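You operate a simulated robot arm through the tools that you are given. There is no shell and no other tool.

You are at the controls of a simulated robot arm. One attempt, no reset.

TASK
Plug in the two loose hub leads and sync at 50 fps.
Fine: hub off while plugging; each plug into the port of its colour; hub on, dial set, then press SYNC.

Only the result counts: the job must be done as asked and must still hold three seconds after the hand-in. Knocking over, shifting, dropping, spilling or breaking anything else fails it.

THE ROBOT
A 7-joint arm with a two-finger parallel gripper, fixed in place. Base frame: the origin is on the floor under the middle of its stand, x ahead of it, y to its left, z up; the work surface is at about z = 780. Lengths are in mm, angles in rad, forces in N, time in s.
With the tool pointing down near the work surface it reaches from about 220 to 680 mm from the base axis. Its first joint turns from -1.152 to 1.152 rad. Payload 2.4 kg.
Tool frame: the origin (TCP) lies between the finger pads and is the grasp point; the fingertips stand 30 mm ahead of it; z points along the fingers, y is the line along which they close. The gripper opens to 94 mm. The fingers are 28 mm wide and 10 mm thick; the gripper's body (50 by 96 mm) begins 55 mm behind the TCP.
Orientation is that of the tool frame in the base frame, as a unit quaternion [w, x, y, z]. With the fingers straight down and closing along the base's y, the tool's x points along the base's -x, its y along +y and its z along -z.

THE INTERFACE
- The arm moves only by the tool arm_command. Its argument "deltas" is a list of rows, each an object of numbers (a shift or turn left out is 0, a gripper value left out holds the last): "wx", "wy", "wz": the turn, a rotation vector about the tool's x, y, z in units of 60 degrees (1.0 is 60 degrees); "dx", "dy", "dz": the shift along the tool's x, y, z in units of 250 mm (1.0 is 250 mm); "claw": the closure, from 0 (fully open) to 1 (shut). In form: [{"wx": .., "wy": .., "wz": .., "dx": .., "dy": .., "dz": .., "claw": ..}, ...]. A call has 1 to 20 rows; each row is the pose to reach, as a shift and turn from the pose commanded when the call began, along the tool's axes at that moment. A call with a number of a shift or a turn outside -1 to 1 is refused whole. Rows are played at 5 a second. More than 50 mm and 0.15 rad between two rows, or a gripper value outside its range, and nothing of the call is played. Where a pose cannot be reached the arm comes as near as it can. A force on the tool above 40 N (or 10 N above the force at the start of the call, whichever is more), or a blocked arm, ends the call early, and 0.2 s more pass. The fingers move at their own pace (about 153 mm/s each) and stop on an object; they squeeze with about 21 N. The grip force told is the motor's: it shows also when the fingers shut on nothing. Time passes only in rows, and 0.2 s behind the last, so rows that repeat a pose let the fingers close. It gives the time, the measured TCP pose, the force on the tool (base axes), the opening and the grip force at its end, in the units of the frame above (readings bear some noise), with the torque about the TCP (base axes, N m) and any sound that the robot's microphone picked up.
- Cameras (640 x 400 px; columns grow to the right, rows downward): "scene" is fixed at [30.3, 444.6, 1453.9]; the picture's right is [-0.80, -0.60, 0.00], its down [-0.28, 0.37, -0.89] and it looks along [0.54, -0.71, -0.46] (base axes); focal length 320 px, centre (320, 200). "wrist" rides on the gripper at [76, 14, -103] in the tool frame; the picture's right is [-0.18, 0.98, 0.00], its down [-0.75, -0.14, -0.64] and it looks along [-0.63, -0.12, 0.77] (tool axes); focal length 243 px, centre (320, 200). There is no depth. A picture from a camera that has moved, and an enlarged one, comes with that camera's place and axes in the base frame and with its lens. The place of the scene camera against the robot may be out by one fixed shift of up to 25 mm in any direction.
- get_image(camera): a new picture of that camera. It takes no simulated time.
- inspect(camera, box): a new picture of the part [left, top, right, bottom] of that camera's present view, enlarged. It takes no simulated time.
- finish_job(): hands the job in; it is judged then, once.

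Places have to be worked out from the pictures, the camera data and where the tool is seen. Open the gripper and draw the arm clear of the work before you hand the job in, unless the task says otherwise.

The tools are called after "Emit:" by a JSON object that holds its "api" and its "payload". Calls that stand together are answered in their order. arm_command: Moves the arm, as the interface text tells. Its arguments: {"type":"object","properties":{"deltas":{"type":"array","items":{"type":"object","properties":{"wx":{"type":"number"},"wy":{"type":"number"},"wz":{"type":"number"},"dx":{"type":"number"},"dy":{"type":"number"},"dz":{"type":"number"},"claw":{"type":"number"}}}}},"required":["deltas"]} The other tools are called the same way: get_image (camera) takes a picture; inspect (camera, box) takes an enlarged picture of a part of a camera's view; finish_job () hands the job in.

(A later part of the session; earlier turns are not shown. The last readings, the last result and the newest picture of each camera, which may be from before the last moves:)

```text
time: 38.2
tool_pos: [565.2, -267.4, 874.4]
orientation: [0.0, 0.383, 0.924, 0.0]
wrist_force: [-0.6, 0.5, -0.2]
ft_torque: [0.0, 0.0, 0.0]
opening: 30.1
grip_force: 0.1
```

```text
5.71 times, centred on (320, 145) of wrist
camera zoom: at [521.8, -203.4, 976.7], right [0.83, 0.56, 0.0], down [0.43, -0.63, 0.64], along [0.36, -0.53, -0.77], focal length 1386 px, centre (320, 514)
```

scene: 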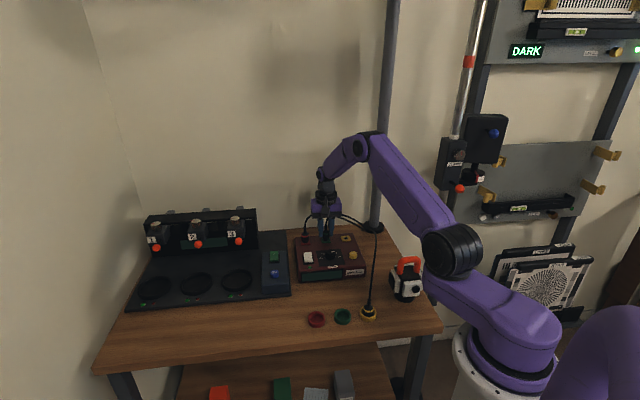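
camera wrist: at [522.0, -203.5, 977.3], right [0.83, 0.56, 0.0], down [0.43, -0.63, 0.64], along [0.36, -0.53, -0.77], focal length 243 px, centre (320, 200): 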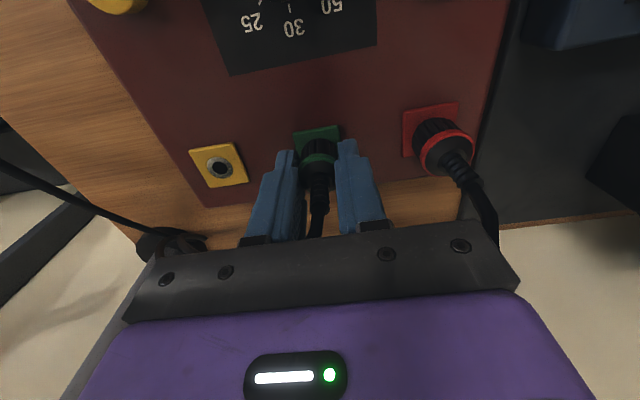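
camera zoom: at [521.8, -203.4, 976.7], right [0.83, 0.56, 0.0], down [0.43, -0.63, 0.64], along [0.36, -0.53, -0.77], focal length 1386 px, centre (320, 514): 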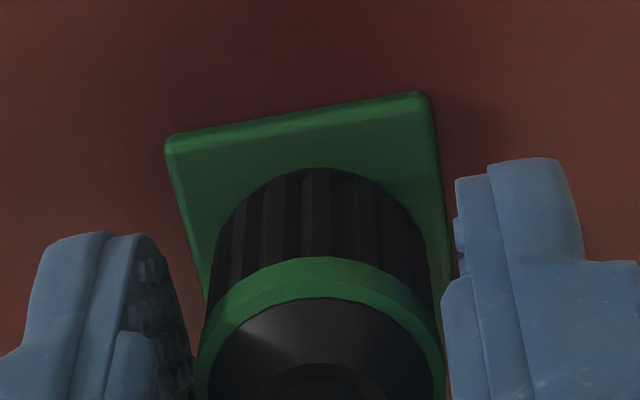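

With the fingers open, force and torque are exactly zero, so nothing else is touching and the plug stands upright in the port on its own. I'll push it home from above: raise, centre over the plug, and narrow the fingers to straddle the strain relief so the tips can press on the shoulder.

Emit:
{"api": "arm_command", "payload": {"deltas": [{"dz": -0.05, "claw": 0.68}, {"dz": -0.1, "claw": 0.68}, {"dz": -0.15, "claw": 0.68}, {"dz": -0.15, "dx": -0.008, "claw": 0.68}, {"dz": -0.15, "dx": -0.008, "claw": 0.855}, {"dz": -0.15, "dx": -0.008, "claw": 0.855}, {"dz": -0.15, "dx": -0.008, "claw": 0.855}]}}

Emit:
{"api": "inspect", "payload": {"camera": "scene", "box": [321, 222, 341, 242]}}

Emit:
{"api": "inspect", "payload": {"camera": "wrist", "box": [260, 90, 380, 190]}}

```text
time: 39.8
tool_pos: [566.9, -268.8, 910.8]
orientation: [0.0, 0.382, 0.924, 0.0]
wrist_force: [1.1, 0.5, -0.3]
ft_torque: [0.02, 0.03, 0.03]
opening: 13.3
grip_force: 0.0
```

```text
16.00 times, centred on (331, 232) of scene
camera zoom: at [30.3, 444.6, 1453.9], right [-0.8, -0.6, 0.0], down [-0.28, 0.37, -0.89], along [0.54, -0.71, -0.46], focal length 5125 px, centre (144, -312)
```

zoom: 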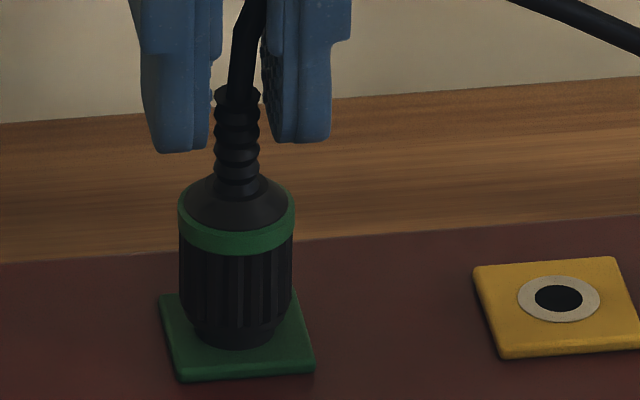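

```text
4.00 times, centred on (320, 140) of wrist
camera zoom: at [523.4, -204.9, 1013.9], right [0.83, 0.56, 0.0], down [0.43, -0.63, 0.64], along [0.36, -0.53, -0.77], focal length 970 px, centre (320, 440)
```

zoom: 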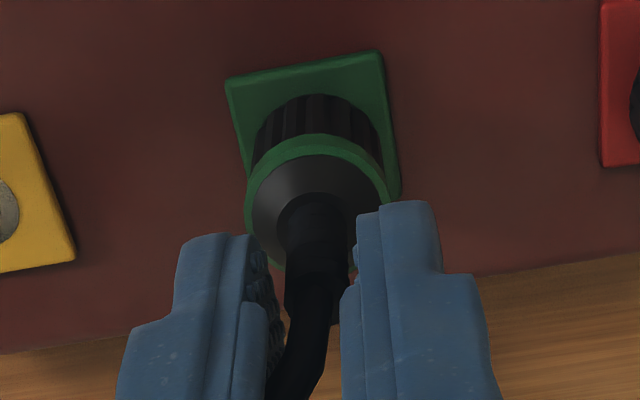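

The plug stands straight in the port and the fingertips straddle its strain relief. I lower to bring the tips onto the shoulder.

Emit:
{"api": "arm_command", "payload": {"deltas": [{"dz": 0.012, "claw": 0.855}, {"dz": 0.024, "claw": 0.855}, {"dz": 0.032, "claw": 0.855}, {"dz": 0.036, "claw": 0.855}, {"dz": 0.04, "claw": 0.855}]}}

Emit:
{"api": "inspect", "payload": {"camera": "scene", "box": [321, 222, 341, 242]}}

```text
time: 41.0
tool_pos: [566.7, -270.3, 901.5]
orientation: [-0.001, 0.383, 0.924, 0.0]
wrist_force: [0.0, 0.0, 0.0]
ft_torque: [0.0, 0.0, -0.03]
opening: 13.7
grip_force: 0.0
```

```text
16.00 times, centred on (331, 232) of scene
camera zoom: at [30.3, 444.6, 1453.9], right [-0.8, -0.6, 0.0], down [-0.28, 0.37, -0.89], along [0.54, -0.71, -0.46], focal length 5125 px, centre (144, -312)
```

zoom: 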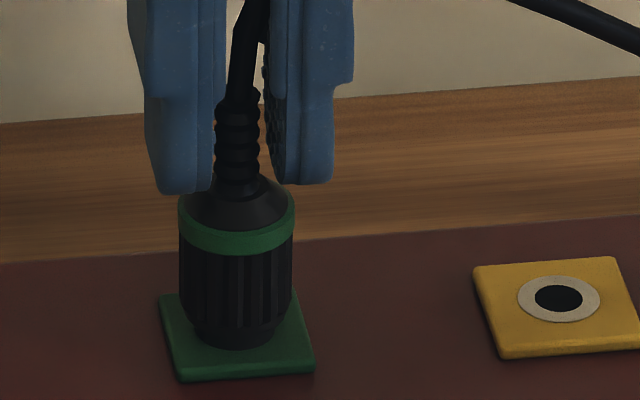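

Emit:
{"api": "arm_command", "payload": {"deltas": [{"dz": 0.004, "claw": 0.855}, {"dz": 0.008, "claw": 0.855}, {"dz": 0.012, "claw": 0.855}, {"dz": 0.012, "claw": 0.855}]}}

Emit:
{"api": "inspect", "payload": {"camera": "scene", "box": [321, 222, 341, 242]}}

Emit:
{"api": "inspect", "payload": {"camera": "wrist", "box": [270, 100, 370, 190]}}

```text
time: 42.0
tool_pos: [566.1, -270.6, 899.8]
orientation: [0.002, 0.383, 0.924, 0.0]
wrist_force: [-3.6, 0.7, 16.8]
ft_torque: [0.0, 0.19, -0.01]
opening: 13.7
grip_force: 0.0
```

```text
16.00 times, centred on (331, 232) of scene
camera zoom: at [29.9, 444.8, 1453.8], right [-0.8, -0.6, 0.0], down [-0.28, 0.37, -0.89], along [0.54, -0.71, -0.46], focal length 5125 px, centre (144, -312)
```

zoom: 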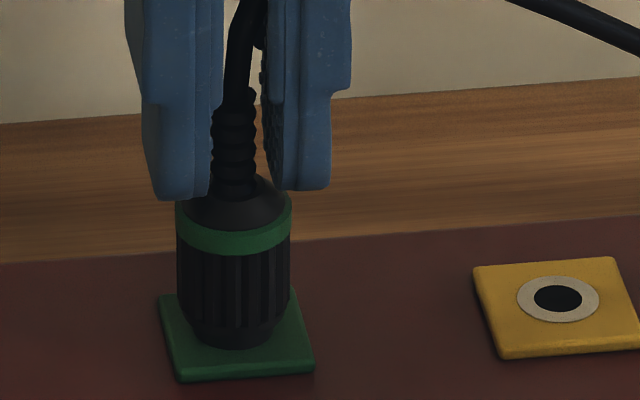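

```text
4.44 times, centred on (320, 145) of wrist
camera zoom: at [523.0, -205.3, 1001.9], right [0.83, 0.56, 0.0], down [0.43, -0.63, 0.64], along [0.36, -0.53, -0.77], focal length 1078 px, centre (320, 444)
```

zoom: 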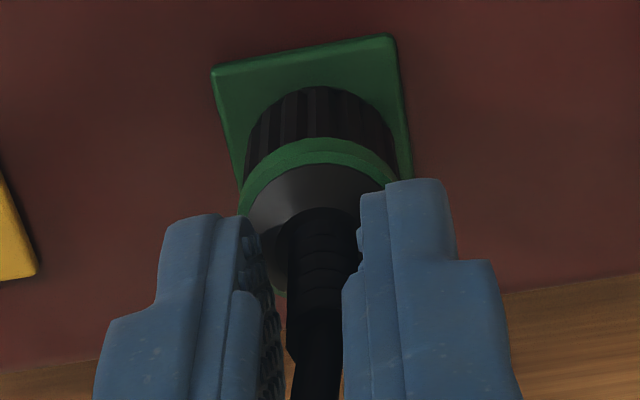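

At 16.8 N the plug did not sink, and the views show it about 1 mm too far forward of the port centre (the earlier snap happened when it was centred). I raise, open, and re-grip the plug at its collar so I can re-centre it.

Emit:
{"api": "arm_command", "payload": {"deltas": [{"dz": -0.03, "claw": 0.855}, {"dz": -0.06, "claw": 0.855}, {"dz": -0.06, "claw": 0.66}, {"dz": -0.06, "claw": 0.66}, {"dz": 0.0, "claw": 0.66}, {"dz": 0.04, "claw": 0.66}, {"dz": 0.072, "claw": 0.66}, {"dz": 0.072, "claw": 0.66}]}}

Emit:
{"api": "inspect", "payload": {"camera": "scene", "box": [321, 228, 341, 248]}}

Emit:
{"api": "inspect", "payload": {"camera": "wrist", "box": [280, 110, 360, 180]}}

```text
time: 43.8
tool_pos: [566.8, -269.8, 879.2]
orientation: [0.0, 0.382, 0.924, 0.0]
wrist_force: [0.4, -0.9, -0.8]
ft_torque: [0.01, 0.0, -0.01]
opening: 31.9
grip_force: 0.1
```

```text
16.00 times, centred on (331, 238) of scene
camera zoom: at [30.3, 444.6, 1453.9], right [-0.8, -0.6, 0.0], down [-0.28, 0.37, -0.89], along [0.54, -0.71, -0.46], focal length 5125 px, centre (144, -408)
```

zoom: 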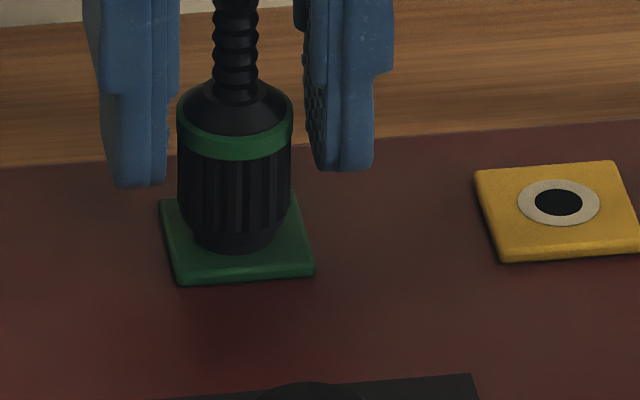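

```text
5.71 times, centred on (320, 145) of wrist
camera zoom: at [523.3, -205.6, 981.8], right [0.83, 0.56, 0.0], down [0.43, -0.63, 0.64], along [0.36, -0.53, -0.77], focal length 1386 px, centre (320, 514)
```

zoom: 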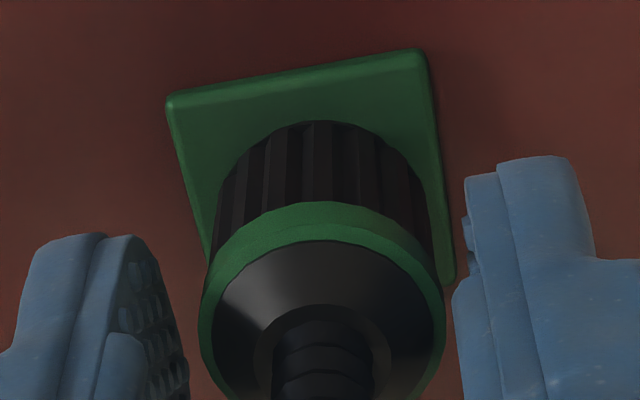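

This clear view shows the plug about 1.1 mm too far forward (+x) of the port centre, with lateral alignment fine. I grip it again and lift 2 mm.

Emit:
{"api": "arm_command", "payload": {"deltas": [{"claw": 0.72}, {"claw": 1}, {"claw": 1}, {"claw": 1}, {"dz": -0.004, "claw": 1}, {"dz": -0.008, "claw": 1}, {"dz": -0.008, "dx": -0.0022, "dy": -0.0005, "claw": 1}, {"dz": -0.008, "dx": -0.0044, "dy": -0.001, "claw": 1}, {"dz": -0.008, "dx": -0.0044, "dy": -0.001, "claw": 1}, {"dz": -0.008, "dx": -0.0044, "dy": -0.001, "claw": 1}]}}

Emit:
{"api": "inspect", "payload": {"camera": "scene", "box": [321, 228, 341, 248]}}

Emit:
{"api": "inspect", "payload": {"camera": "wrist", "box": [280, 110, 360, 180]}}

```text
time: 46.0
tool_pos: [566.9, -270.6, 881.8]
orientation: [-0.001, 0.383, 0.924, 0.0]
wrist_force: [0.3, 1.0, 0.1]
ft_torque: [0.01, 0.01, 0.01]
opening: 23.2
grip_force: 20.6
```

```text
16.00 times, centred on (331, 238) of scene
camera zoom: at [30.3, 444.6, 1453.9], right [-0.8, -0.6, 0.0], down [-0.28, 0.37, -0.89], along [0.54, -0.71, -0.46], focal length 5125 px, centre (144, -408)
```

zoom: 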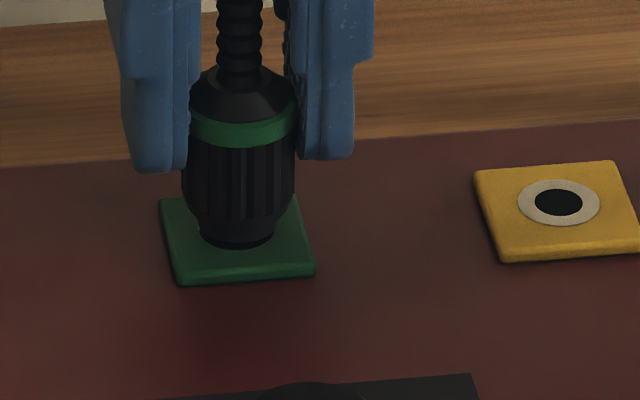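

```text
5.71 times, centred on (320, 145) of wrist
camera zoom: at [523.8, -206.4, 984.6], right [0.83, 0.56, 0.0], down [0.43, -0.63, 0.64], along [0.36, -0.53, -0.77], focal length 1386 px, centre (320, 514)
```

zoom: 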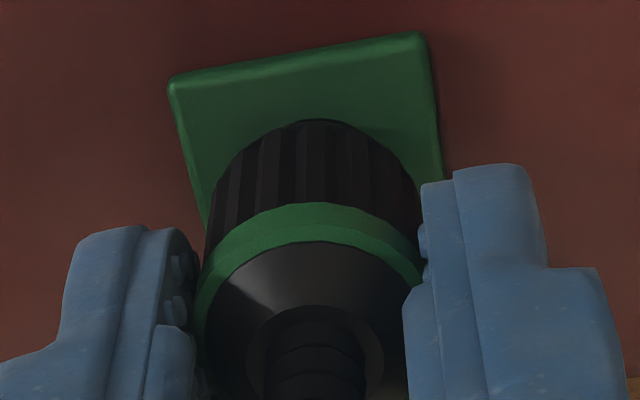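

Both views now put the remaining offset at about 0.5 mm forward. I correct that and press down in small steps, listening for the snap.

Emit:
{"api": "arm_command", "payload": {"deltas": [{"dx": -0.002, "dy": 0.0008, "claw": 1}, {"dx": -0.002, "dy": 0.0008, "dz": 0.004, "claw": 1}, {"dx": -0.002, "dy": 0.0008, "dz": 0.008, "claw": 1}, {"dx": -0.002, "dy": 0.0008, "dz": 0.011, "claw": 1}, {"dx": -0.002, "dy": 0.0008, "dz": 0.014, "claw": 1}]}}

Emit:
{"api": "inspect", "payload": {"camera": "scene", "box": [321, 228, 341, 248]}}

Emit:
{"api": "inspect", "payload": {"camera": "wrist", "box": [280, 110, 360, 180]}}

```text
time: 47.2
tool_pos: [567.1, -270.3, 879.4]
orientation: [0.001, 0.382, 0.924, 0.0]
wrist_force: [1.6, 0.9, 3.7]
ft_torque: [0.05, 0.01, 0.0]
opening: 23.2
grip_force: 21.0
```

```text
16.00 times, centred on (331, 238) of scene
camera zoom: at [30.2, 444.7, 1453.8], right [-0.8, -0.6, 0.0], down [-0.28, 0.37, -0.89], along [0.54, -0.71, -0.46], focal length 5125 px, centre (144, -408)
```

zoom: 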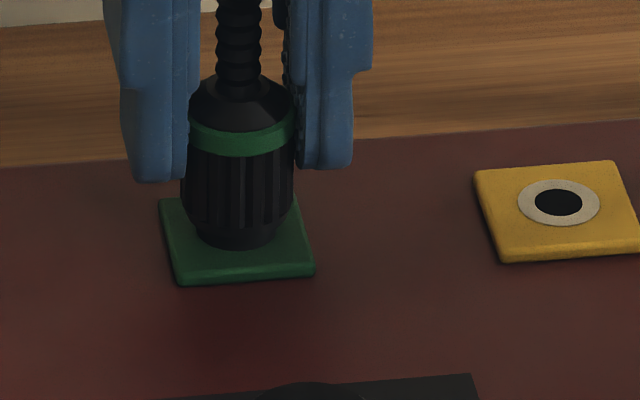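

```text
5.71 times, centred on (320, 145) of wrist
camera zoom: at [524.0, -206.6, 981.8], right [0.83, 0.56, 0.0], down [0.43, -0.63, 0.64], along [0.36, -0.53, -0.77], focal length 1386 px, centre (320, 514)
```

zoom: 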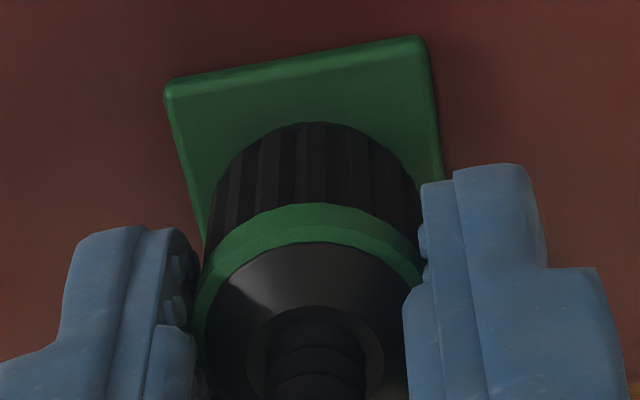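

Emit:
{"api": "arm_command", "payload": {"deltas": [{"dz": 0.002, "claw": 1}, {"dz": 0.004, "claw": 1}, {"dz": 0.006, "claw": 1}, {"dz": 0.006, "claw": 1}]}}

Emit:
{"api": "inspect", "payload": {"camera": "scene", "box": [321, 228, 341, 248]}}

Emit:
{"api": "inspect", "payload": {"camera": "wrist", "box": [280, 110, 360, 180]}}

```text
time: 48.2
tool_pos: [567.6, -271.4, 877.9]
orientation: [0.001, 0.383, 0.924, 0.0]
wrist_force: [1.1, 1.1, 9.7]
ft_torque: [0.1, -0.04, -0.02]
opening: 23.2
grip_force: 20.6
```

```text
16.00 times, centred on (331, 238) of scene
camera zoom: at [30.1, 444.7, 1453.8], right [-0.8, -0.6, 0.0], down [-0.28, 0.37, -0.89], along [0.54, -0.71, -0.46], focal length 5125 px, centre (144, -408)
```

zoom: 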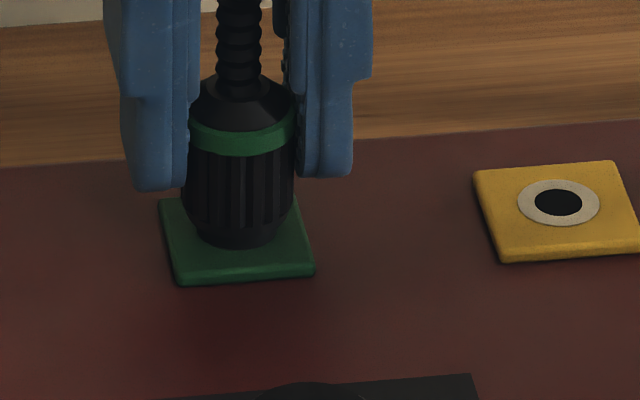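

```text
5.71 times, centred on (320, 145) of wrist
camera zoom: at [524.2, -206.9, 979.5], right [0.83, 0.56, 0.0], down [0.43, -0.63, 0.64], along [0.36, -0.53, -0.77], focal length 1386 px, centre (320, 514)
```

zoom: 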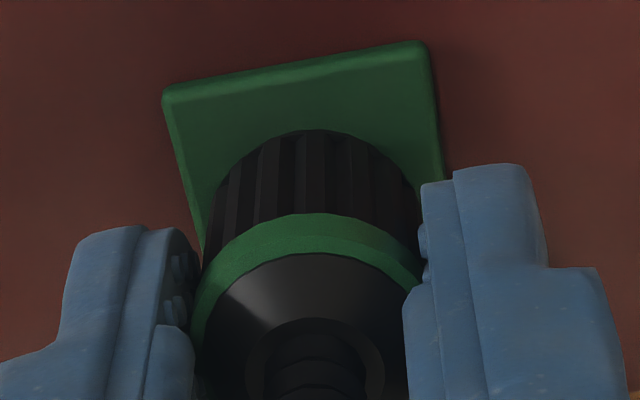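

The plug is now within about 0.3 mm of where it snapped before, but my grip slips at about 10 N. I make a final tiny correction and set it down. Then I open, rise and straddle the strain relief to push from above with more force.

Emit:
{"api": "arm_command", "payload": {"deltas": [{"dz": -0.006, "claw": 1}, {"dz": -0.006, "dx": 0.0008, "dy": 0.001, "claw": 1}, {"dz": -0.002, "dx": 0.0008, "dy": 0.001, "claw": 1}, {"dz": 0.001, "dx": 0.0008, "dy": 0.001, "claw": 1}, {"dz": 0.001, "dx": 0.0008, "dy": 0.001, "claw": 0.7}, {"dz": 0.001, "dx": 0.0008, "dy": 0.001, "claw": 0.66}, {"dz": -0.06, "dx": 0.0008, "dy": 0.001, "claw": 0.66}, {"dz": -0.13, "dx": 0.0008, "dy": 0.001, "claw": 0.66}, {"dz": -0.13, "dx": 0.004, "dy": 0.001, "claw": 0.66}, {"dz": -0.13, "dx": 0.004, "dy": 0.001, "claw": 0.66}]}}

Emit:
{"api": "inspect", "payload": {"camera": "scene", "box": [321, 222, 341, 242]}}

Emit:
{"api": "inspect", "payload": {"camera": "wrist", "box": [270, 90, 370, 180]}}

```text
time: 50.4
tool_pos: [567.5, -269.6, 910.4]
orientation: [0.001, 0.383, 0.924, 0.001]
wrist_force: [0.3, -0.2, 0.5]
ft_torque: [0.0, 0.01, -0.03]
opening: 31.8
grip_force: 0.1
```

```text
16.00 times, centred on (331, 232) of scene
camera zoom: at [30.3, 444.6, 1453.9], right [-0.8, -0.6, 0.0], down [-0.28, 0.37, -0.89], along [0.54, -0.71, -0.46], focal length 5125 px, centre (144, -312)
```

zoom: 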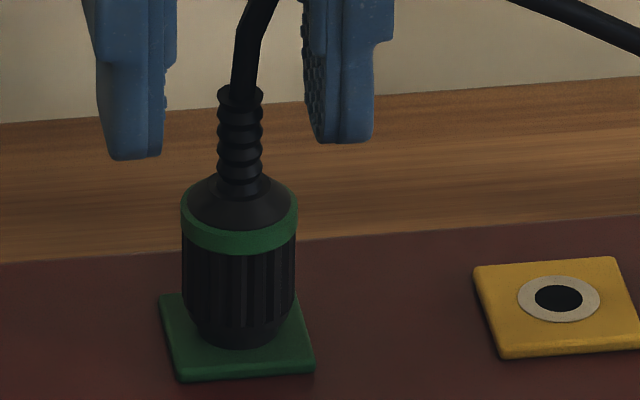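

```text
4.44 times, centred on (320, 135) of wrist
camera zoom: at [523.9, -205.2, 1012.7], right [0.83, 0.56, 0.0], down [0.43, -0.63, 0.64], along [0.36, -0.53, -0.77], focal length 1078 px, centre (320, 489)
```

zoom: 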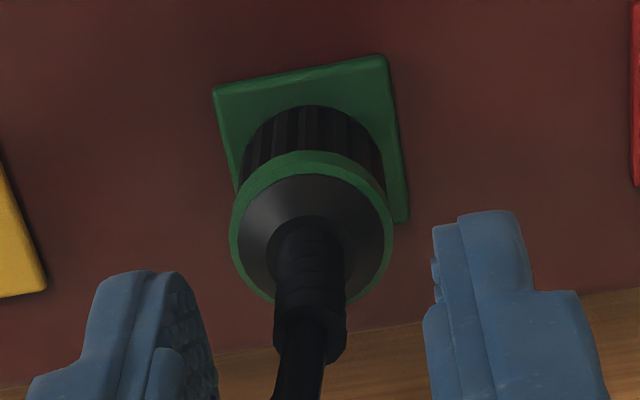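

The plug stands upright and concentric on the port. I centre the fingers over its strain relief, narrow them, and come down onto the shoulder.

Emit:
{"api": "arm_command", "payload": {"deltas": [{"dx": 0.003, "dy": -0.0048, "claw": 0.66}, {"dx": 0.003, "dy": -0.0048, "claw": 0.86}, {"dx": 0.003, "dy": -0.0048, "claw": 0.86}, {"dx": 0.003, "dy": -0.0048, "dz": 0.016, "claw": 0.86}, {"dx": 0.003, "dy": -0.0048, "dz": 0.03, "claw": 0.86}, {"dx": 0.003, "dy": -0.0048, "dz": 0.036, "claw": 0.86}, {"dx": 0.003, "dy": -0.0048, "dz": 0.036, "claw": 0.86}]}}

Emit:
{"api": "inspect", "payload": {"camera": "scene", "box": [321, 222, 341, 242]}}

Emit:
{"api": "inspect", "payload": {"camera": "wrist", "box": [270, 100, 370, 190]}}

```text
time: 52.0
tool_pos: [565.1, -269.7, 899.8]
orientation: [0.0, 0.383, 0.924, -0.001]
wrist_force: [0.2, 0.4, 1.1]
ft_torque: [0.02, 0.0, -0.01]
opening: 13.1
grip_force: 0.1
```

```text
16.00 times, centred on (331, 232) of scene
camera zoom: at [30.3, 444.6, 1453.9], right [-0.8, -0.6, 0.0], down [-0.28, 0.37, -0.89], along [0.54, -0.71, -0.46], focal length 5125 px, centre (144, -312)
```

zoom: 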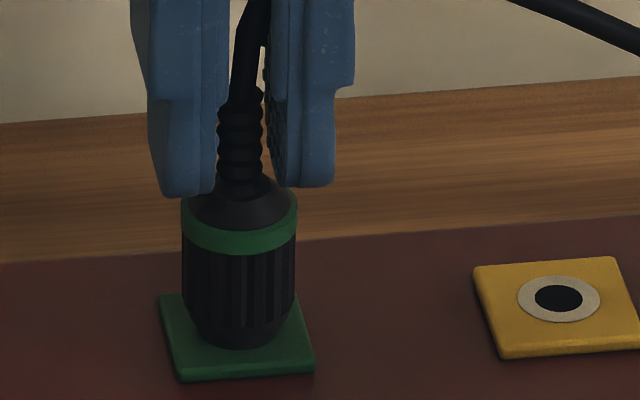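

```text
4.44 times, centred on (320, 145) of wrist
camera zoom: at [522.2, -205.4, 1003.2], right [0.83, 0.56, 0.0], down [0.43, -0.63, 0.64], along [0.36, -0.53, -0.77], focal length 1078 px, centre (320, 444)
```

zoom: 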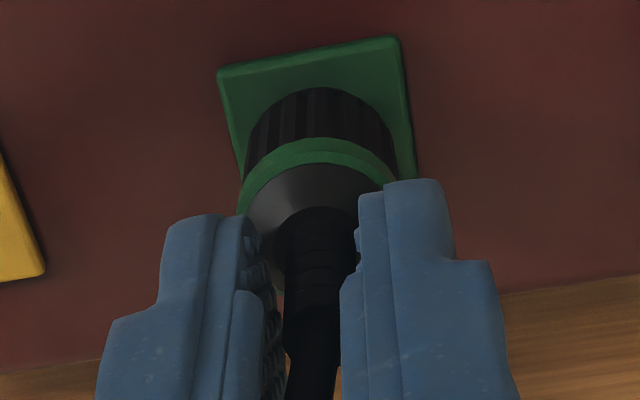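

The tips are on the shoulder (1 N). I push down steadily now.

Emit:
{"api": "arm_command", "payload": {"deltas": [{"dz": 0.003, "claw": 0.86}, {"dz": 0.006, "claw": 0.86}, {"dz": 0.009, "claw": 0.86}, {"dz": 0.012, "claw": 0.86}, {"dz": 0.012, "claw": 0.86}]}}

Emit:
{"api": "inspect", "payload": {"camera": "scene", "box": [321, 222, 341, 242]}}

```text
time: 53.2
tool_pos: [566.1, -270.4, 898.9]
orientation: [0.001, 0.382, 0.924, 0.0]
wrist_force: [-4.4, 3.7, 22.7]
ft_torque: [0.16, 0.22, 0.02]
opening: 13.2
grip_force: 0.1
```

```text
16.00 times, centred on (331, 232) of scene
camera zoom: at [29.7, 444.9, 1453.8], right [-0.8, -0.6, 0.0], down [-0.28, 0.37, -0.89], along [0.54, -0.71, -0.46], focal length 5125 px, centre (144, -312)
```

zoom: 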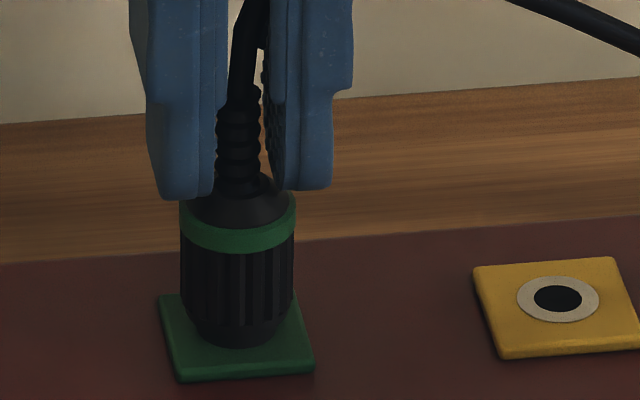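

At 23 N from above it still won't drop, and the sideways reaction means it's resting on the hole's edge. I re-grip the collar and do a gentle compliant search, pressing lightly while shifting in small steps.

Emit:
{"api": "arm_command", "payload": {"deltas": [{"dz": -0.02, "claw": 0.86}, {"dz": -0.05, "claw": 0.86}, {"dz": -0.05, "claw": 0.66}, {"dz": -0.05, "claw": 0.66}, {"dz": 0.0, "claw": 0.66}, {"dz": 0.04, "claw": 0.66}, {"dz": 0.074, "claw": 0.66}, {"dz": 0.074, "claw": 0.66}]}}

Emit:
{"api": "inspect", "payload": {"camera": "scene", "box": [321, 228, 341, 248]}}

Emit:
{"api": "inspect", "payload": {"camera": "wrist", "box": [280, 110, 360, 180]}}

```text
time: 55.0
tool_pos: [565.0, -271.6, 879.6]
orientation: [0.001, 0.383, 0.924, 0.0]
wrist_force: [-0.2, 0.3, 0.0]
ft_torque: [0.01, 0.01, 0.01]
opening: 32.0
grip_force: 0.0
```

```text
16.00 times, centred on (331, 238) of scene
camera zoom: at [30.3, 444.6, 1453.9], right [-0.8, -0.6, 0.0], down [-0.28, 0.37, -0.89], along [0.54, -0.71, -0.46], focal length 5125 px, centre (144, -408)
```

zoom: 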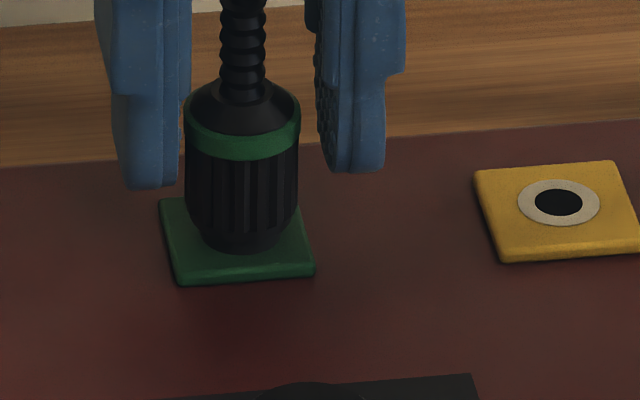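

```text
5.71 times, centred on (320, 145) of wrist
camera zoom: at [521.3, -207.0, 981.6], right [0.83, 0.56, 0.0], down [0.43, -0.63, 0.64], along [0.36, -0.53, -0.77], focal length 1386 px, centre (320, 514)
```

zoom: 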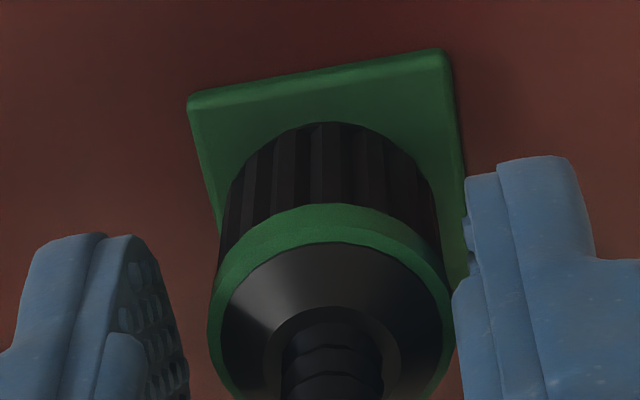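

The straddling fingers dragged the plug to about (+1.7, −0.9) mm from the port centre as they withdrew. I re-grip it at the collar, lift 2 mm, move it back to centre, and re-check.

Emit:
{"api": "arm_command", "payload": {"deltas": [{"claw": 0.72}, {"claw": 1}, {"claw": 1}, {"claw": 1}, {"dz": -0.004, "claw": 1}, {"dz": -0.01, "claw": 1}, {"dz": -0.01, "dx": -0.0034, "dy": 0.002, "claw": 1}, {"dz": -0.01, "dx": -0.0068, "dy": 0.003, "claw": 1}, {"dz": -0.01, "dx": -0.0068, "dy": 0.003, "claw": 1}, {"dz": -0.01, "dx": -0.0068, "dy": 0.003, "claw": 1}]}}

Emit:
{"api": "inspect", "payload": {"camera": "scene", "box": [321, 228, 341, 248]}}

Emit:
{"api": "inspect", "payload": {"camera": "wrist", "box": [280, 110, 360, 180]}}

```text
time: 57.2
tool_pos: [566.5, -270.8, 882.6]
orientation: [0.0, 0.383, 0.924, 0.0]
wrist_force: [1.0, -0.3, -0.9]
ft_torque: [0.0, 0.0, -0.01]
opening: 23.5
grip_force: 20.5
```

```text
16.00 times, centred on (331, 238) of scene
camera zoom: at [30.3, 444.6, 1453.9], right [-0.8, -0.6, 0.0], down [-0.28, 0.37, -0.89], along [0.54, -0.71, -0.46], focal length 5125 px, centre (144, -408)
```

zoom: 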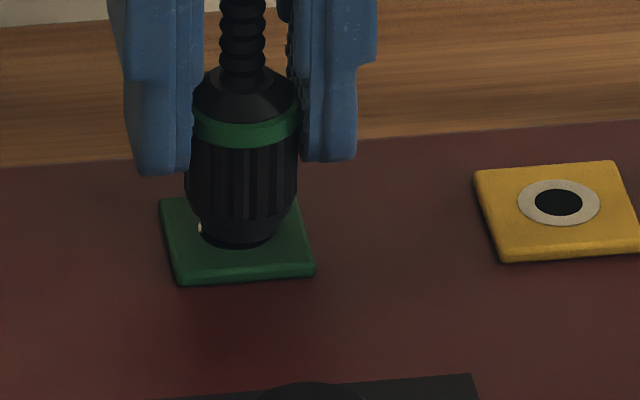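

```text
5.71 times, centred on (320, 145) of wrist
camera zoom: at [523.2, -206.7, 984.1], right [0.83, 0.56, 0.0], down [0.43, -0.63, 0.64], along [0.36, -0.53, -0.77], focal length 1386 px, centre (320, 514)
```

zoom: 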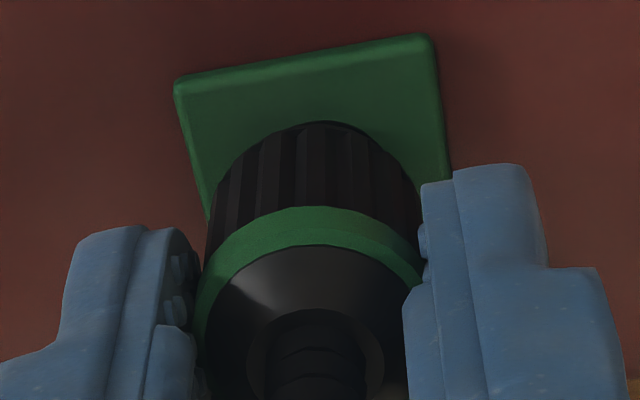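

Emit:
{"api": "arm_command", "payload": {"deltas": [{"dx": -0.0025, "dy": 0.001, "claw": 1}, {"dx": -0.005, "dy": 0.002, "claw": 1}, {"dx": -0.005, "dy": 0.002, "dz": 0.006, "claw": 1}, {"dx": -0.005, "dy": 0.002, "dz": 0.006, "claw": 1}, {"dx": -0.005, "dy": 0.002, "dz": 0.006, "claw": 1}]}}

Emit:
{"api": "inspect", "payload": {"camera": "scene", "box": [321, 228, 341, 248]}}

Emit:
{"api": "inspect", "payload": {"camera": "wrist", "box": [290, 110, 350, 165]}}

```text
time: 58.4
tool_pos: [568.8, -271.4, 879.7]
orientation: [0.001, 0.383, 0.924, 0.0]
wrist_force: [0.3, -0.3, 0.0]
ft_torque: [0.0, 0.0, -0.01]
opening: 23.3
grip_force: 21.1
```

```text
16.00 times, centred on (331, 238) of scene
camera zoom: at [30.3, 444.6, 1453.9], right [-0.8, -0.6, 0.0], down [-0.28, 0.37, -0.89], along [0.54, -0.71, -0.46], focal length 5125 px, centre (144, -408)
```

zoom: 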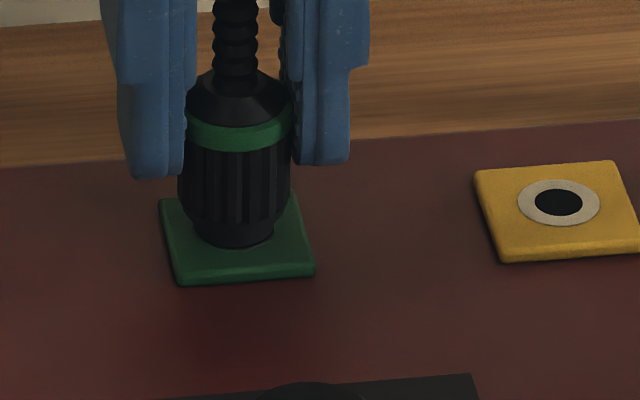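

```text
7.27 times, centred on (320, 138) of wrist
camera zoom: at [525.1, -206.8, 982.5], right [0.83, 0.56, 0.0], down [0.43, -0.63, 0.64], along [0.36, -0.53, -0.77], focal length 1764 px, centre (320, 654)
```

zoom: 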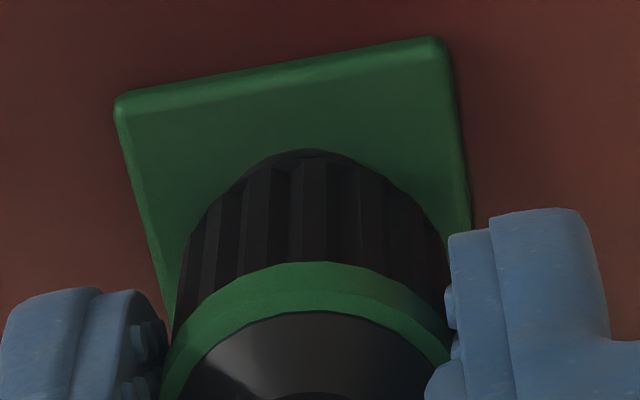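

Emit:
{"api": "arm_command", "payload": {"deltas": [{"dx": 0.001, "dy": -0.0014, "claw": 1}, {"dx": 0.001, "dy": -0.0028, "claw": 1}, {"dx": 0.001, "dy": -0.0028, "claw": 1}, {"dx": 0.001, "dy": -0.0028, "claw": 1}]}}

Emit:
{"api": "inspect", "payload": {"camera": "scene", "box": [321, 228, 341, 248]}}

Emit:
{"api": "inspect", "payload": {"camera": "wrist", "box": [290, 110, 350, 165]}}

```text
time: 59.4
tool_pos: [567.9, -272.2, 879.5]
orientation: [0.001, 0.382, 0.924, 0.0]
wrist_force: [-0.1, -0.3, -0.7]
ft_torque: [0.0, -0.02, -0.02]
opening: 23.3
grip_force: 20.7
```

```text
16.00 times, centred on (331, 238) of scene
camera zoom: at [30.3, 444.6, 1453.9], right [-0.8, -0.6, 0.0], down [-0.28, 0.37, -0.89], along [0.54, -0.71, -0.46], focal length 5125 px, centre (144, -408)
```

zoom: 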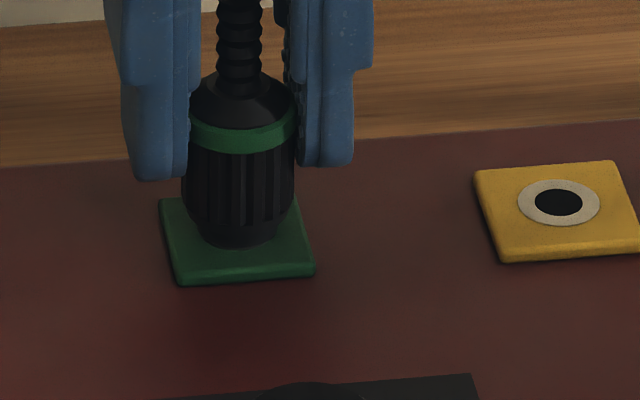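

```text
7.27 times, centred on (320, 138) of wrist
camera zoom: at [524.5, -207.3, 982.1], right [0.83, 0.56, 0.0], down [0.43, -0.63, 0.64], along [0.36, -0.53, -0.77], focal length 1764 px, centre (320, 654)
```

zoom: 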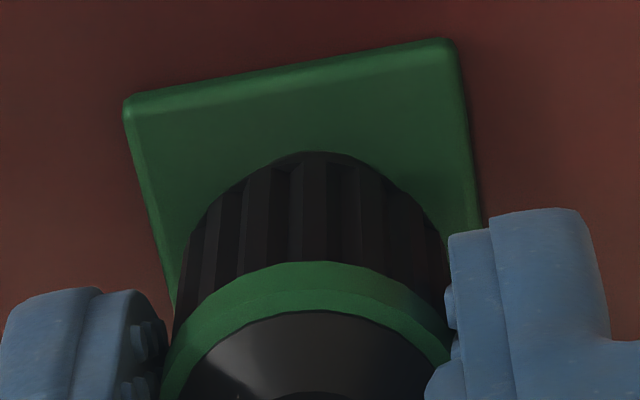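

Lateral alignment now looks right. I press straight down.

Emit:
{"api": "arm_command", "payload": {"deltas": [{"dz": 0.004, "claw": 1}, {"dz": 0.007, "claw": 1}, {"dz": 0.01, "claw": 1}, {"dz": 0.01, "claw": 1}]}}

Emit:
{"api": "inspect", "payload": {"camera": "scene", "box": [321, 228, 341, 248]}}

Emit:
{"api": "inspect", "payload": {"camera": "wrist", "box": [290, 110, 350, 165]}}

```text
time: 60.4
tool_pos: [568.1, -271.3, 876.6]
orientation: [0.002, 0.383, 0.924, 0.0]
wrist_force: [0.7, 1.2, 10.2]
ft_torque: [0.07, -0.01, 0.02]
opening: 23.2
grip_force: 20.9
```

```text
16.00 times, centred on (331, 238) of scene
camera zoom: at [30.1, 444.7, 1453.8], right [-0.8, -0.6, 0.0], down [-0.28, 0.37, -0.89], along [0.54, -0.71, -0.46], focal length 5125 px, centre (144, -408)
```

zoom: 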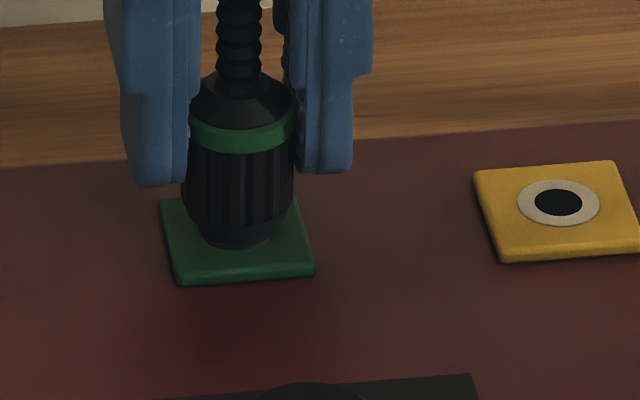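

```text
7.27 times, centred on (320, 138) of wrist
camera zoom: at [524.4, -207.4, 979.9], right [0.83, 0.56, 0.0], down [0.43, -0.63, 0.64], along [0.36, -0.53, -0.76], focal length 1764 px, centre (320, 654)
```

zoom: 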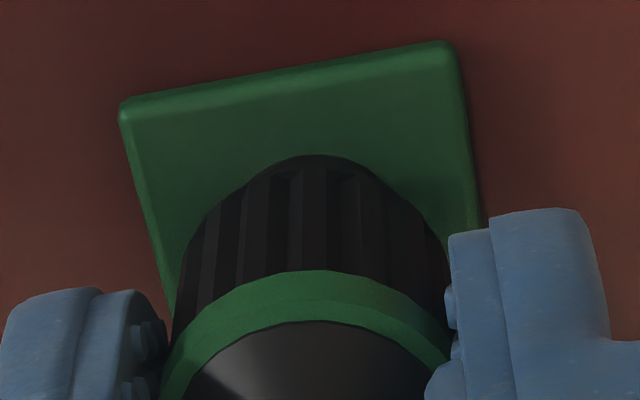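

Compared with the picture at the earlier successful snap, the plug is about 1.2 mm too far back now. I lift slightly, shift +1.2 mm in x, and press again.

Emit:
{"api": "arm_command", "payload": {"deltas": [{"dz": -0.006, "claw": 1}, {"dz": -0.01, "dx": 0.0024, "claw": 1}, {"dz": -0.01, "dx": 0.0048, "dy": 0.0003, "claw": 1}, {"dz": -0.01, "dx": 0.0048, "dy": 0.0003, "claw": 1}, {"dz": -0.004, "dx": 0.0048, "dy": 0.0003, "claw": 1}, {"dz": 0.0, "dx": 0.0048, "dy": 0.0003, "claw": 1}, {"dz": 0.002, "dx": 0.0048, "dy": 0.0003, "claw": 1}]}}

Emit:
{"api": "inspect", "payload": {"camera": "scene", "box": [321, 228, 341, 248]}}

Emit:
{"api": "inspect", "payload": {"camera": "wrist", "box": [290, 110, 350, 165]}}

```text
time: 62.0
tool_pos: [566.6, -271.0, 877.6]
orientation: [0.001, 0.382, 0.924, -0.001]
wrist_force: [0.5, 0.0, 2.1]
ft_torque: [0.03, 0.0, -0.02]
opening: 23.2
grip_force: 21.3
```

```text
16.00 times, centred on (331, 238) of scene
camera zoom: at [30.2, 444.7, 1453.8], right [-0.8, -0.6, 0.0], down [-0.28, 0.37, -0.89], along [0.54, -0.71, -0.46], focal length 5125 px, centre (144, -408)
```

zoom: 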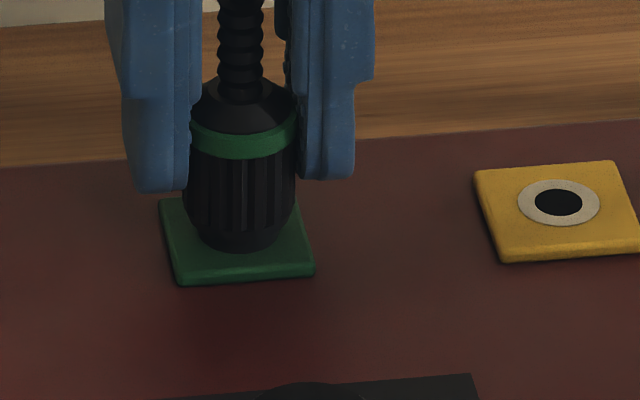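

```text
7.27 times, centred on (320, 138) of wrist
camera zoom: at [523.1, -206.0, 980.0], right [0.83, 0.56, 0.0], down [0.43, -0.63, 0.64], along [0.36, -0.53, -0.77], focal length 1764 px, centre (320, 654)
```

zoom: 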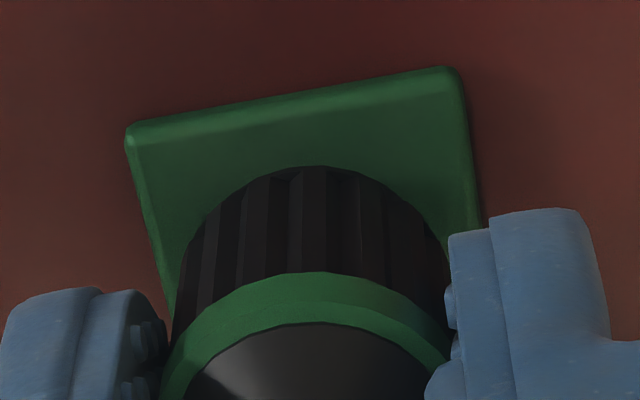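

Emit:
{"api": "arm_command", "payload": {"deltas": [{"dz": 0.002, "dx": -0.001, "claw": 1}, {"dz": 0.004, "dx": -0.002, "claw": 1}, {"dz": 0.006, "dx": -0.002, "claw": 1}, {"dz": 0.006, "dx": -0.002, "claw": 1}]}}

Emit:
{"api": "inspect", "payload": {"camera": "scene", "box": [321, 228, 341, 248]}}

Emit:
{"api": "inspect", "payload": {"camera": "wrist", "box": [290, 110, 350, 165]}}

```text
time: 63.0
tool_pos: [566.8, -270.4, 875.7]
orientation: [-0.001, 0.383, 0.924, 0.001]
wrist_force: [-0.3, 1.1, 6.4]
ft_torque: [0.04, 0.02, 0.0]
opening: 23.6
grip_force: 21.4
```

```text
16.00 times, centred on (331, 238) of scene
camera zoom: at [30.2, 444.7, 1453.8], right [-0.8, -0.6, 0.0], down [-0.28, 0.37, -0.89], along [0.54, -0.71, -0.46], focal length 5125 px, centre (144, -408)
```

zoom: 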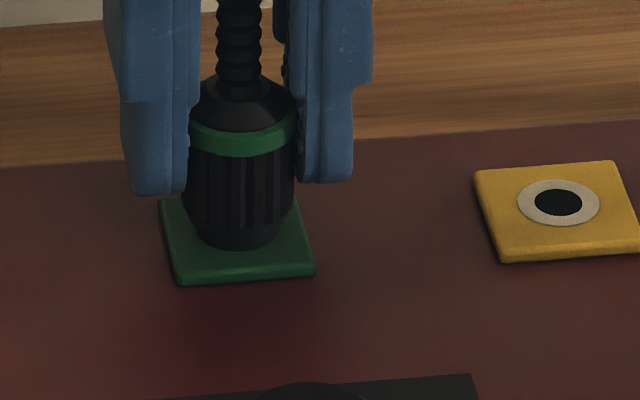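

```text
7.27 times, centred on (320, 138) of wrist
camera zoom: at [524.0, -206.6, 978.5], right [0.83, 0.56, 0.0], down [0.43, -0.63, 0.64], along [0.36, -0.53, -0.77], focal length 1764 px, centre (320, 654)
```

zoom: 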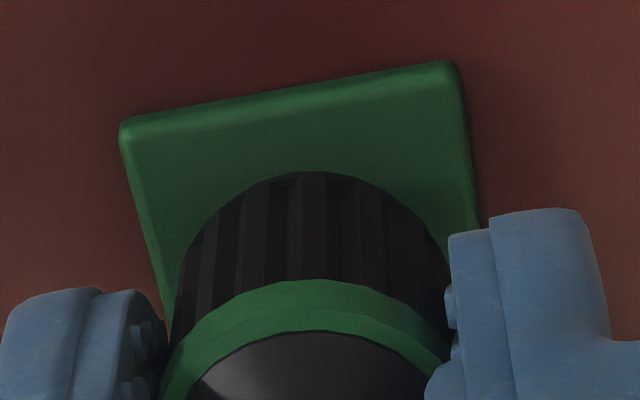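

Now it matches the snap position closely. I press further here.

Emit:
{"api": "arm_command", "payload": {"deltas": [{"dz": 0.002, "dy": 0.0005, "claw": 1}, {"dz": 0.004, "dy": 0.001, "claw": 1}, {"dz": 0.006, "dy": 0.001, "claw": 1}, {"dz": 0.008, "dy": 0.001, "claw": 1}]}}

Emit:
{"api": "inspect", "payload": {"camera": "scene", "box": [321, 228, 341, 248]}}

Emit:
{"api": "inspect", "payload": {"camera": "wrist", "box": [290, 110, 350, 165]}}

```text
time: 64.0
tool_pos: [568.3, -271.7, 874.9]
orientation: [0.001, 0.384, 0.924, 0.0]
wrist_force: [-3.0, -0.5, 15.5]
ft_torque: [-0.11, 0.25, -0.02]
opening: 22.6
grip_force: 21.0
```

```text
16.00 times, centred on (331, 238) of scene
camera zoom: at [29.9, 444.8, 1453.8], right [-0.8, -0.6, 0.0], down [-0.28, 0.37, -0.89], along [0.54, -0.71, -0.46], focal length 5125 px, centre (144, -408)
```

zoom: 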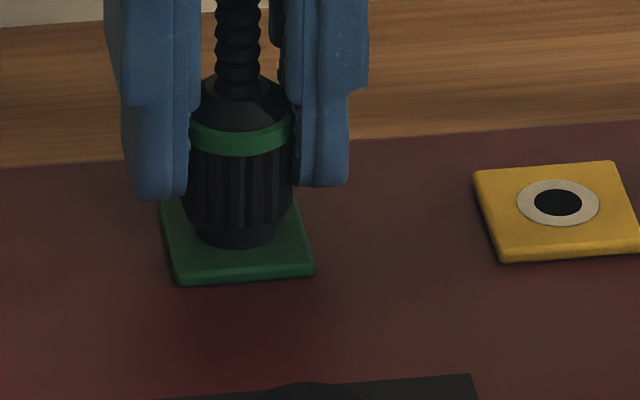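

```text
7.27 times, centred on (320, 138) of wrist
camera zoom: at [524.4, -206.7, 977.1], right [0.83, 0.56, 0.0], down [0.43, -0.63, 0.64], along [0.36, -0.53, -0.77], focal length 1764 px, centre (320, 654)
```

zoom: 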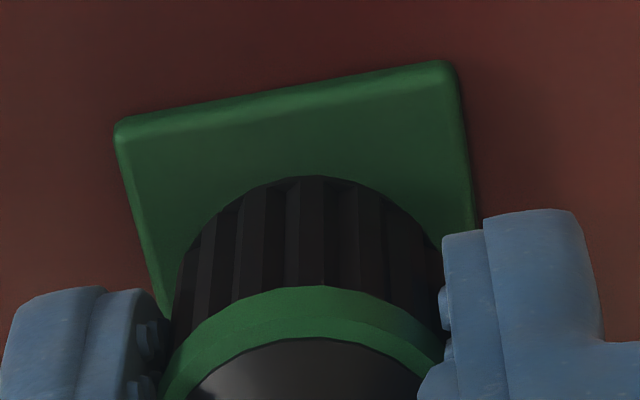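

Emit:
{"api": "arm_command", "payload": {"deltas": [{"dz": 0.003, "claw": 1}, {"dz": 0.006, "claw": 1}, {"dz": 0.006, "claw": 1}]}}

Emit:
{"api": "inspect", "payload": {"camera": "scene", "box": [321, 228, 341, 248]}}

Emit:
{"api": "inspect", "payload": {"camera": "wrist", "box": [270, 110, 370, 190]}}

```text
time: 64.8
tool_pos: [567.6, -270.8, 874.5]
orientation: [0.003, 0.384, 0.923, -0.001]
wrist_force: [-4.3, -1.7, 28.8]
ft_torque: [-0.14, 0.3, 0.0]
opening: 22.7
grip_force: 20.9
```

```text
16.00 times, centred on (331, 238) of scene
camera zoom: at [29.7, 444.9, 1453.8], right [-0.8, -0.6, 0.0], down [-0.28, 0.37, -0.89], along [0.54, -0.71, -0.46], focal length 5125 px, centre (144, -408)
```

zoom: 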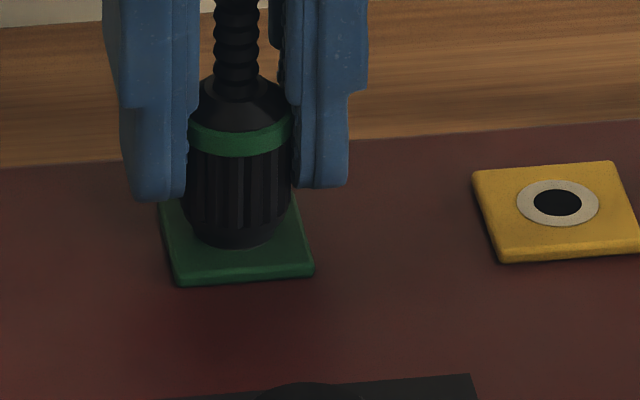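

```text
5.00 times, centred on (320, 150) of wrist
camera zoom: at [524.4, -206.7, 976.4], right [0.83, 0.56, 0.0], down [0.43, -0.63, 0.65], along [0.37, -0.53, -0.76], focal length 1213 px, centre (320, 450)
```

zoom: 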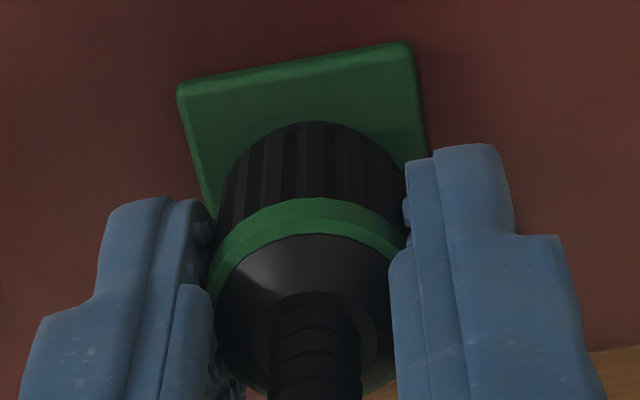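

The grip now holds (28.8 N) but there's no snap, and the reaction pushes the plug toward −y. I'll search point by point: lift slightly, shift, press, and listen for the snap.

Emit:
{"api": "arm_command", "payload": {"deltas": [{"dz": -0.008, "claw": 1}, {"dz": -0.012, "dx": 0.001, "dy": -0.0016, "claw": 1}, {"dz": -0.012, "dx": 0.001, "dy": -0.0016, "claw": 1}, {"dz": -0.006, "dx": 0.001, "dy": -0.0016, "claw": 1}, {"dz": -0.002, "dx": 0.001, "dy": -0.0016, "claw": 1}, {"dz": -0.002, "dx": 0.001, "dy": -0.0016, "claw": 1}]}}

```text
time: 66.2
tool_pos: [567.1, -270.4, 874.5]
orientation: [0.001, 0.383, 0.924, 0.0]
wrist_force: [-10.8, 4.2, 33.5]
ft_torque: [0.03, 0.55, -0.02]
opening: 22.5
grip_force: 20.9
```

The reaction now points strongly to +x, as it did at the snap. I shift +0.6 mm in x and press again.

Emit:
{"api": "arm_command", "payload": {"deltas": [{"dz": -0.008, "claw": 1}, {"dz": -0.012, "dx": 0.0024, "dy": -0.0004, "claw": 1}, {"dz": -0.012, "dx": 0.0024, "dy": -0.0004, "claw": 1}, {"dz": -0.006, "dx": 0.0024, "dy": -0.0004, "claw": 1}, {"dz": -0.003, "dx": 0.0024, "dy": -0.0004, "claw": 1}, {"dz": -0.002, "dx": 0.0024, "dy": -0.0004, "claw": 1}]}}

Emit:
{"api": "inspect", "payload": {"camera": "scene", "box": [321, 228, 341, 248]}}

Emit:
{"api": "inspect", "payload": {"camera": "wrist", "box": [270, 110, 370, 190]}}

```text
time: 67.6
tool_pos: [567.7, -270.2, 874.6]
orientation: [0.001, 0.382, 0.924, -0.001]
wrist_force: [-0.9, 0.8, 21.2]
ft_torque: [0.26, -0.08, 0.02]
opening: 22.5
grip_force: 21.3
```

```text
16.00 times, centred on (331, 238) of scene
camera zoom: at [29.8, 444.8, 1453.8], right [-0.8, -0.6, 0.0], down [-0.28, 0.37, -0.89], along [0.54, -0.71, -0.46], focal length 5125 px, centre (144, -408)
```

zoom: 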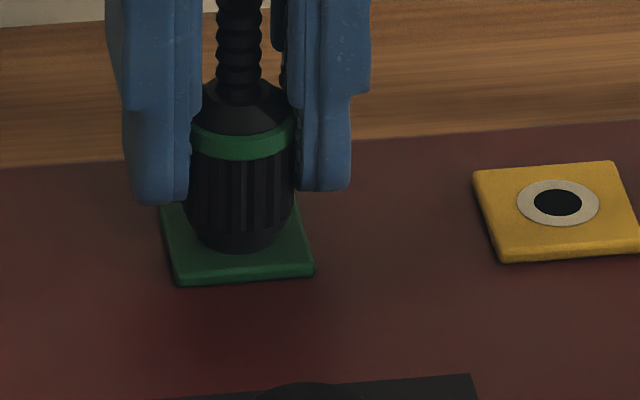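

```text
5.00 times, centred on (320, 150) of wrist
camera zoom: at [523.5, -206.1, 976.8], right [0.83, 0.56, 0.0], down [0.43, -0.63, 0.64], along [0.36, -0.53, -0.77], focal length 1213 px, centre (320, 450)
```

zoom: 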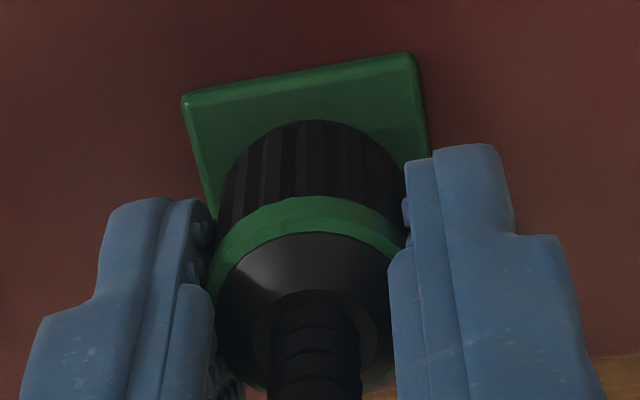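

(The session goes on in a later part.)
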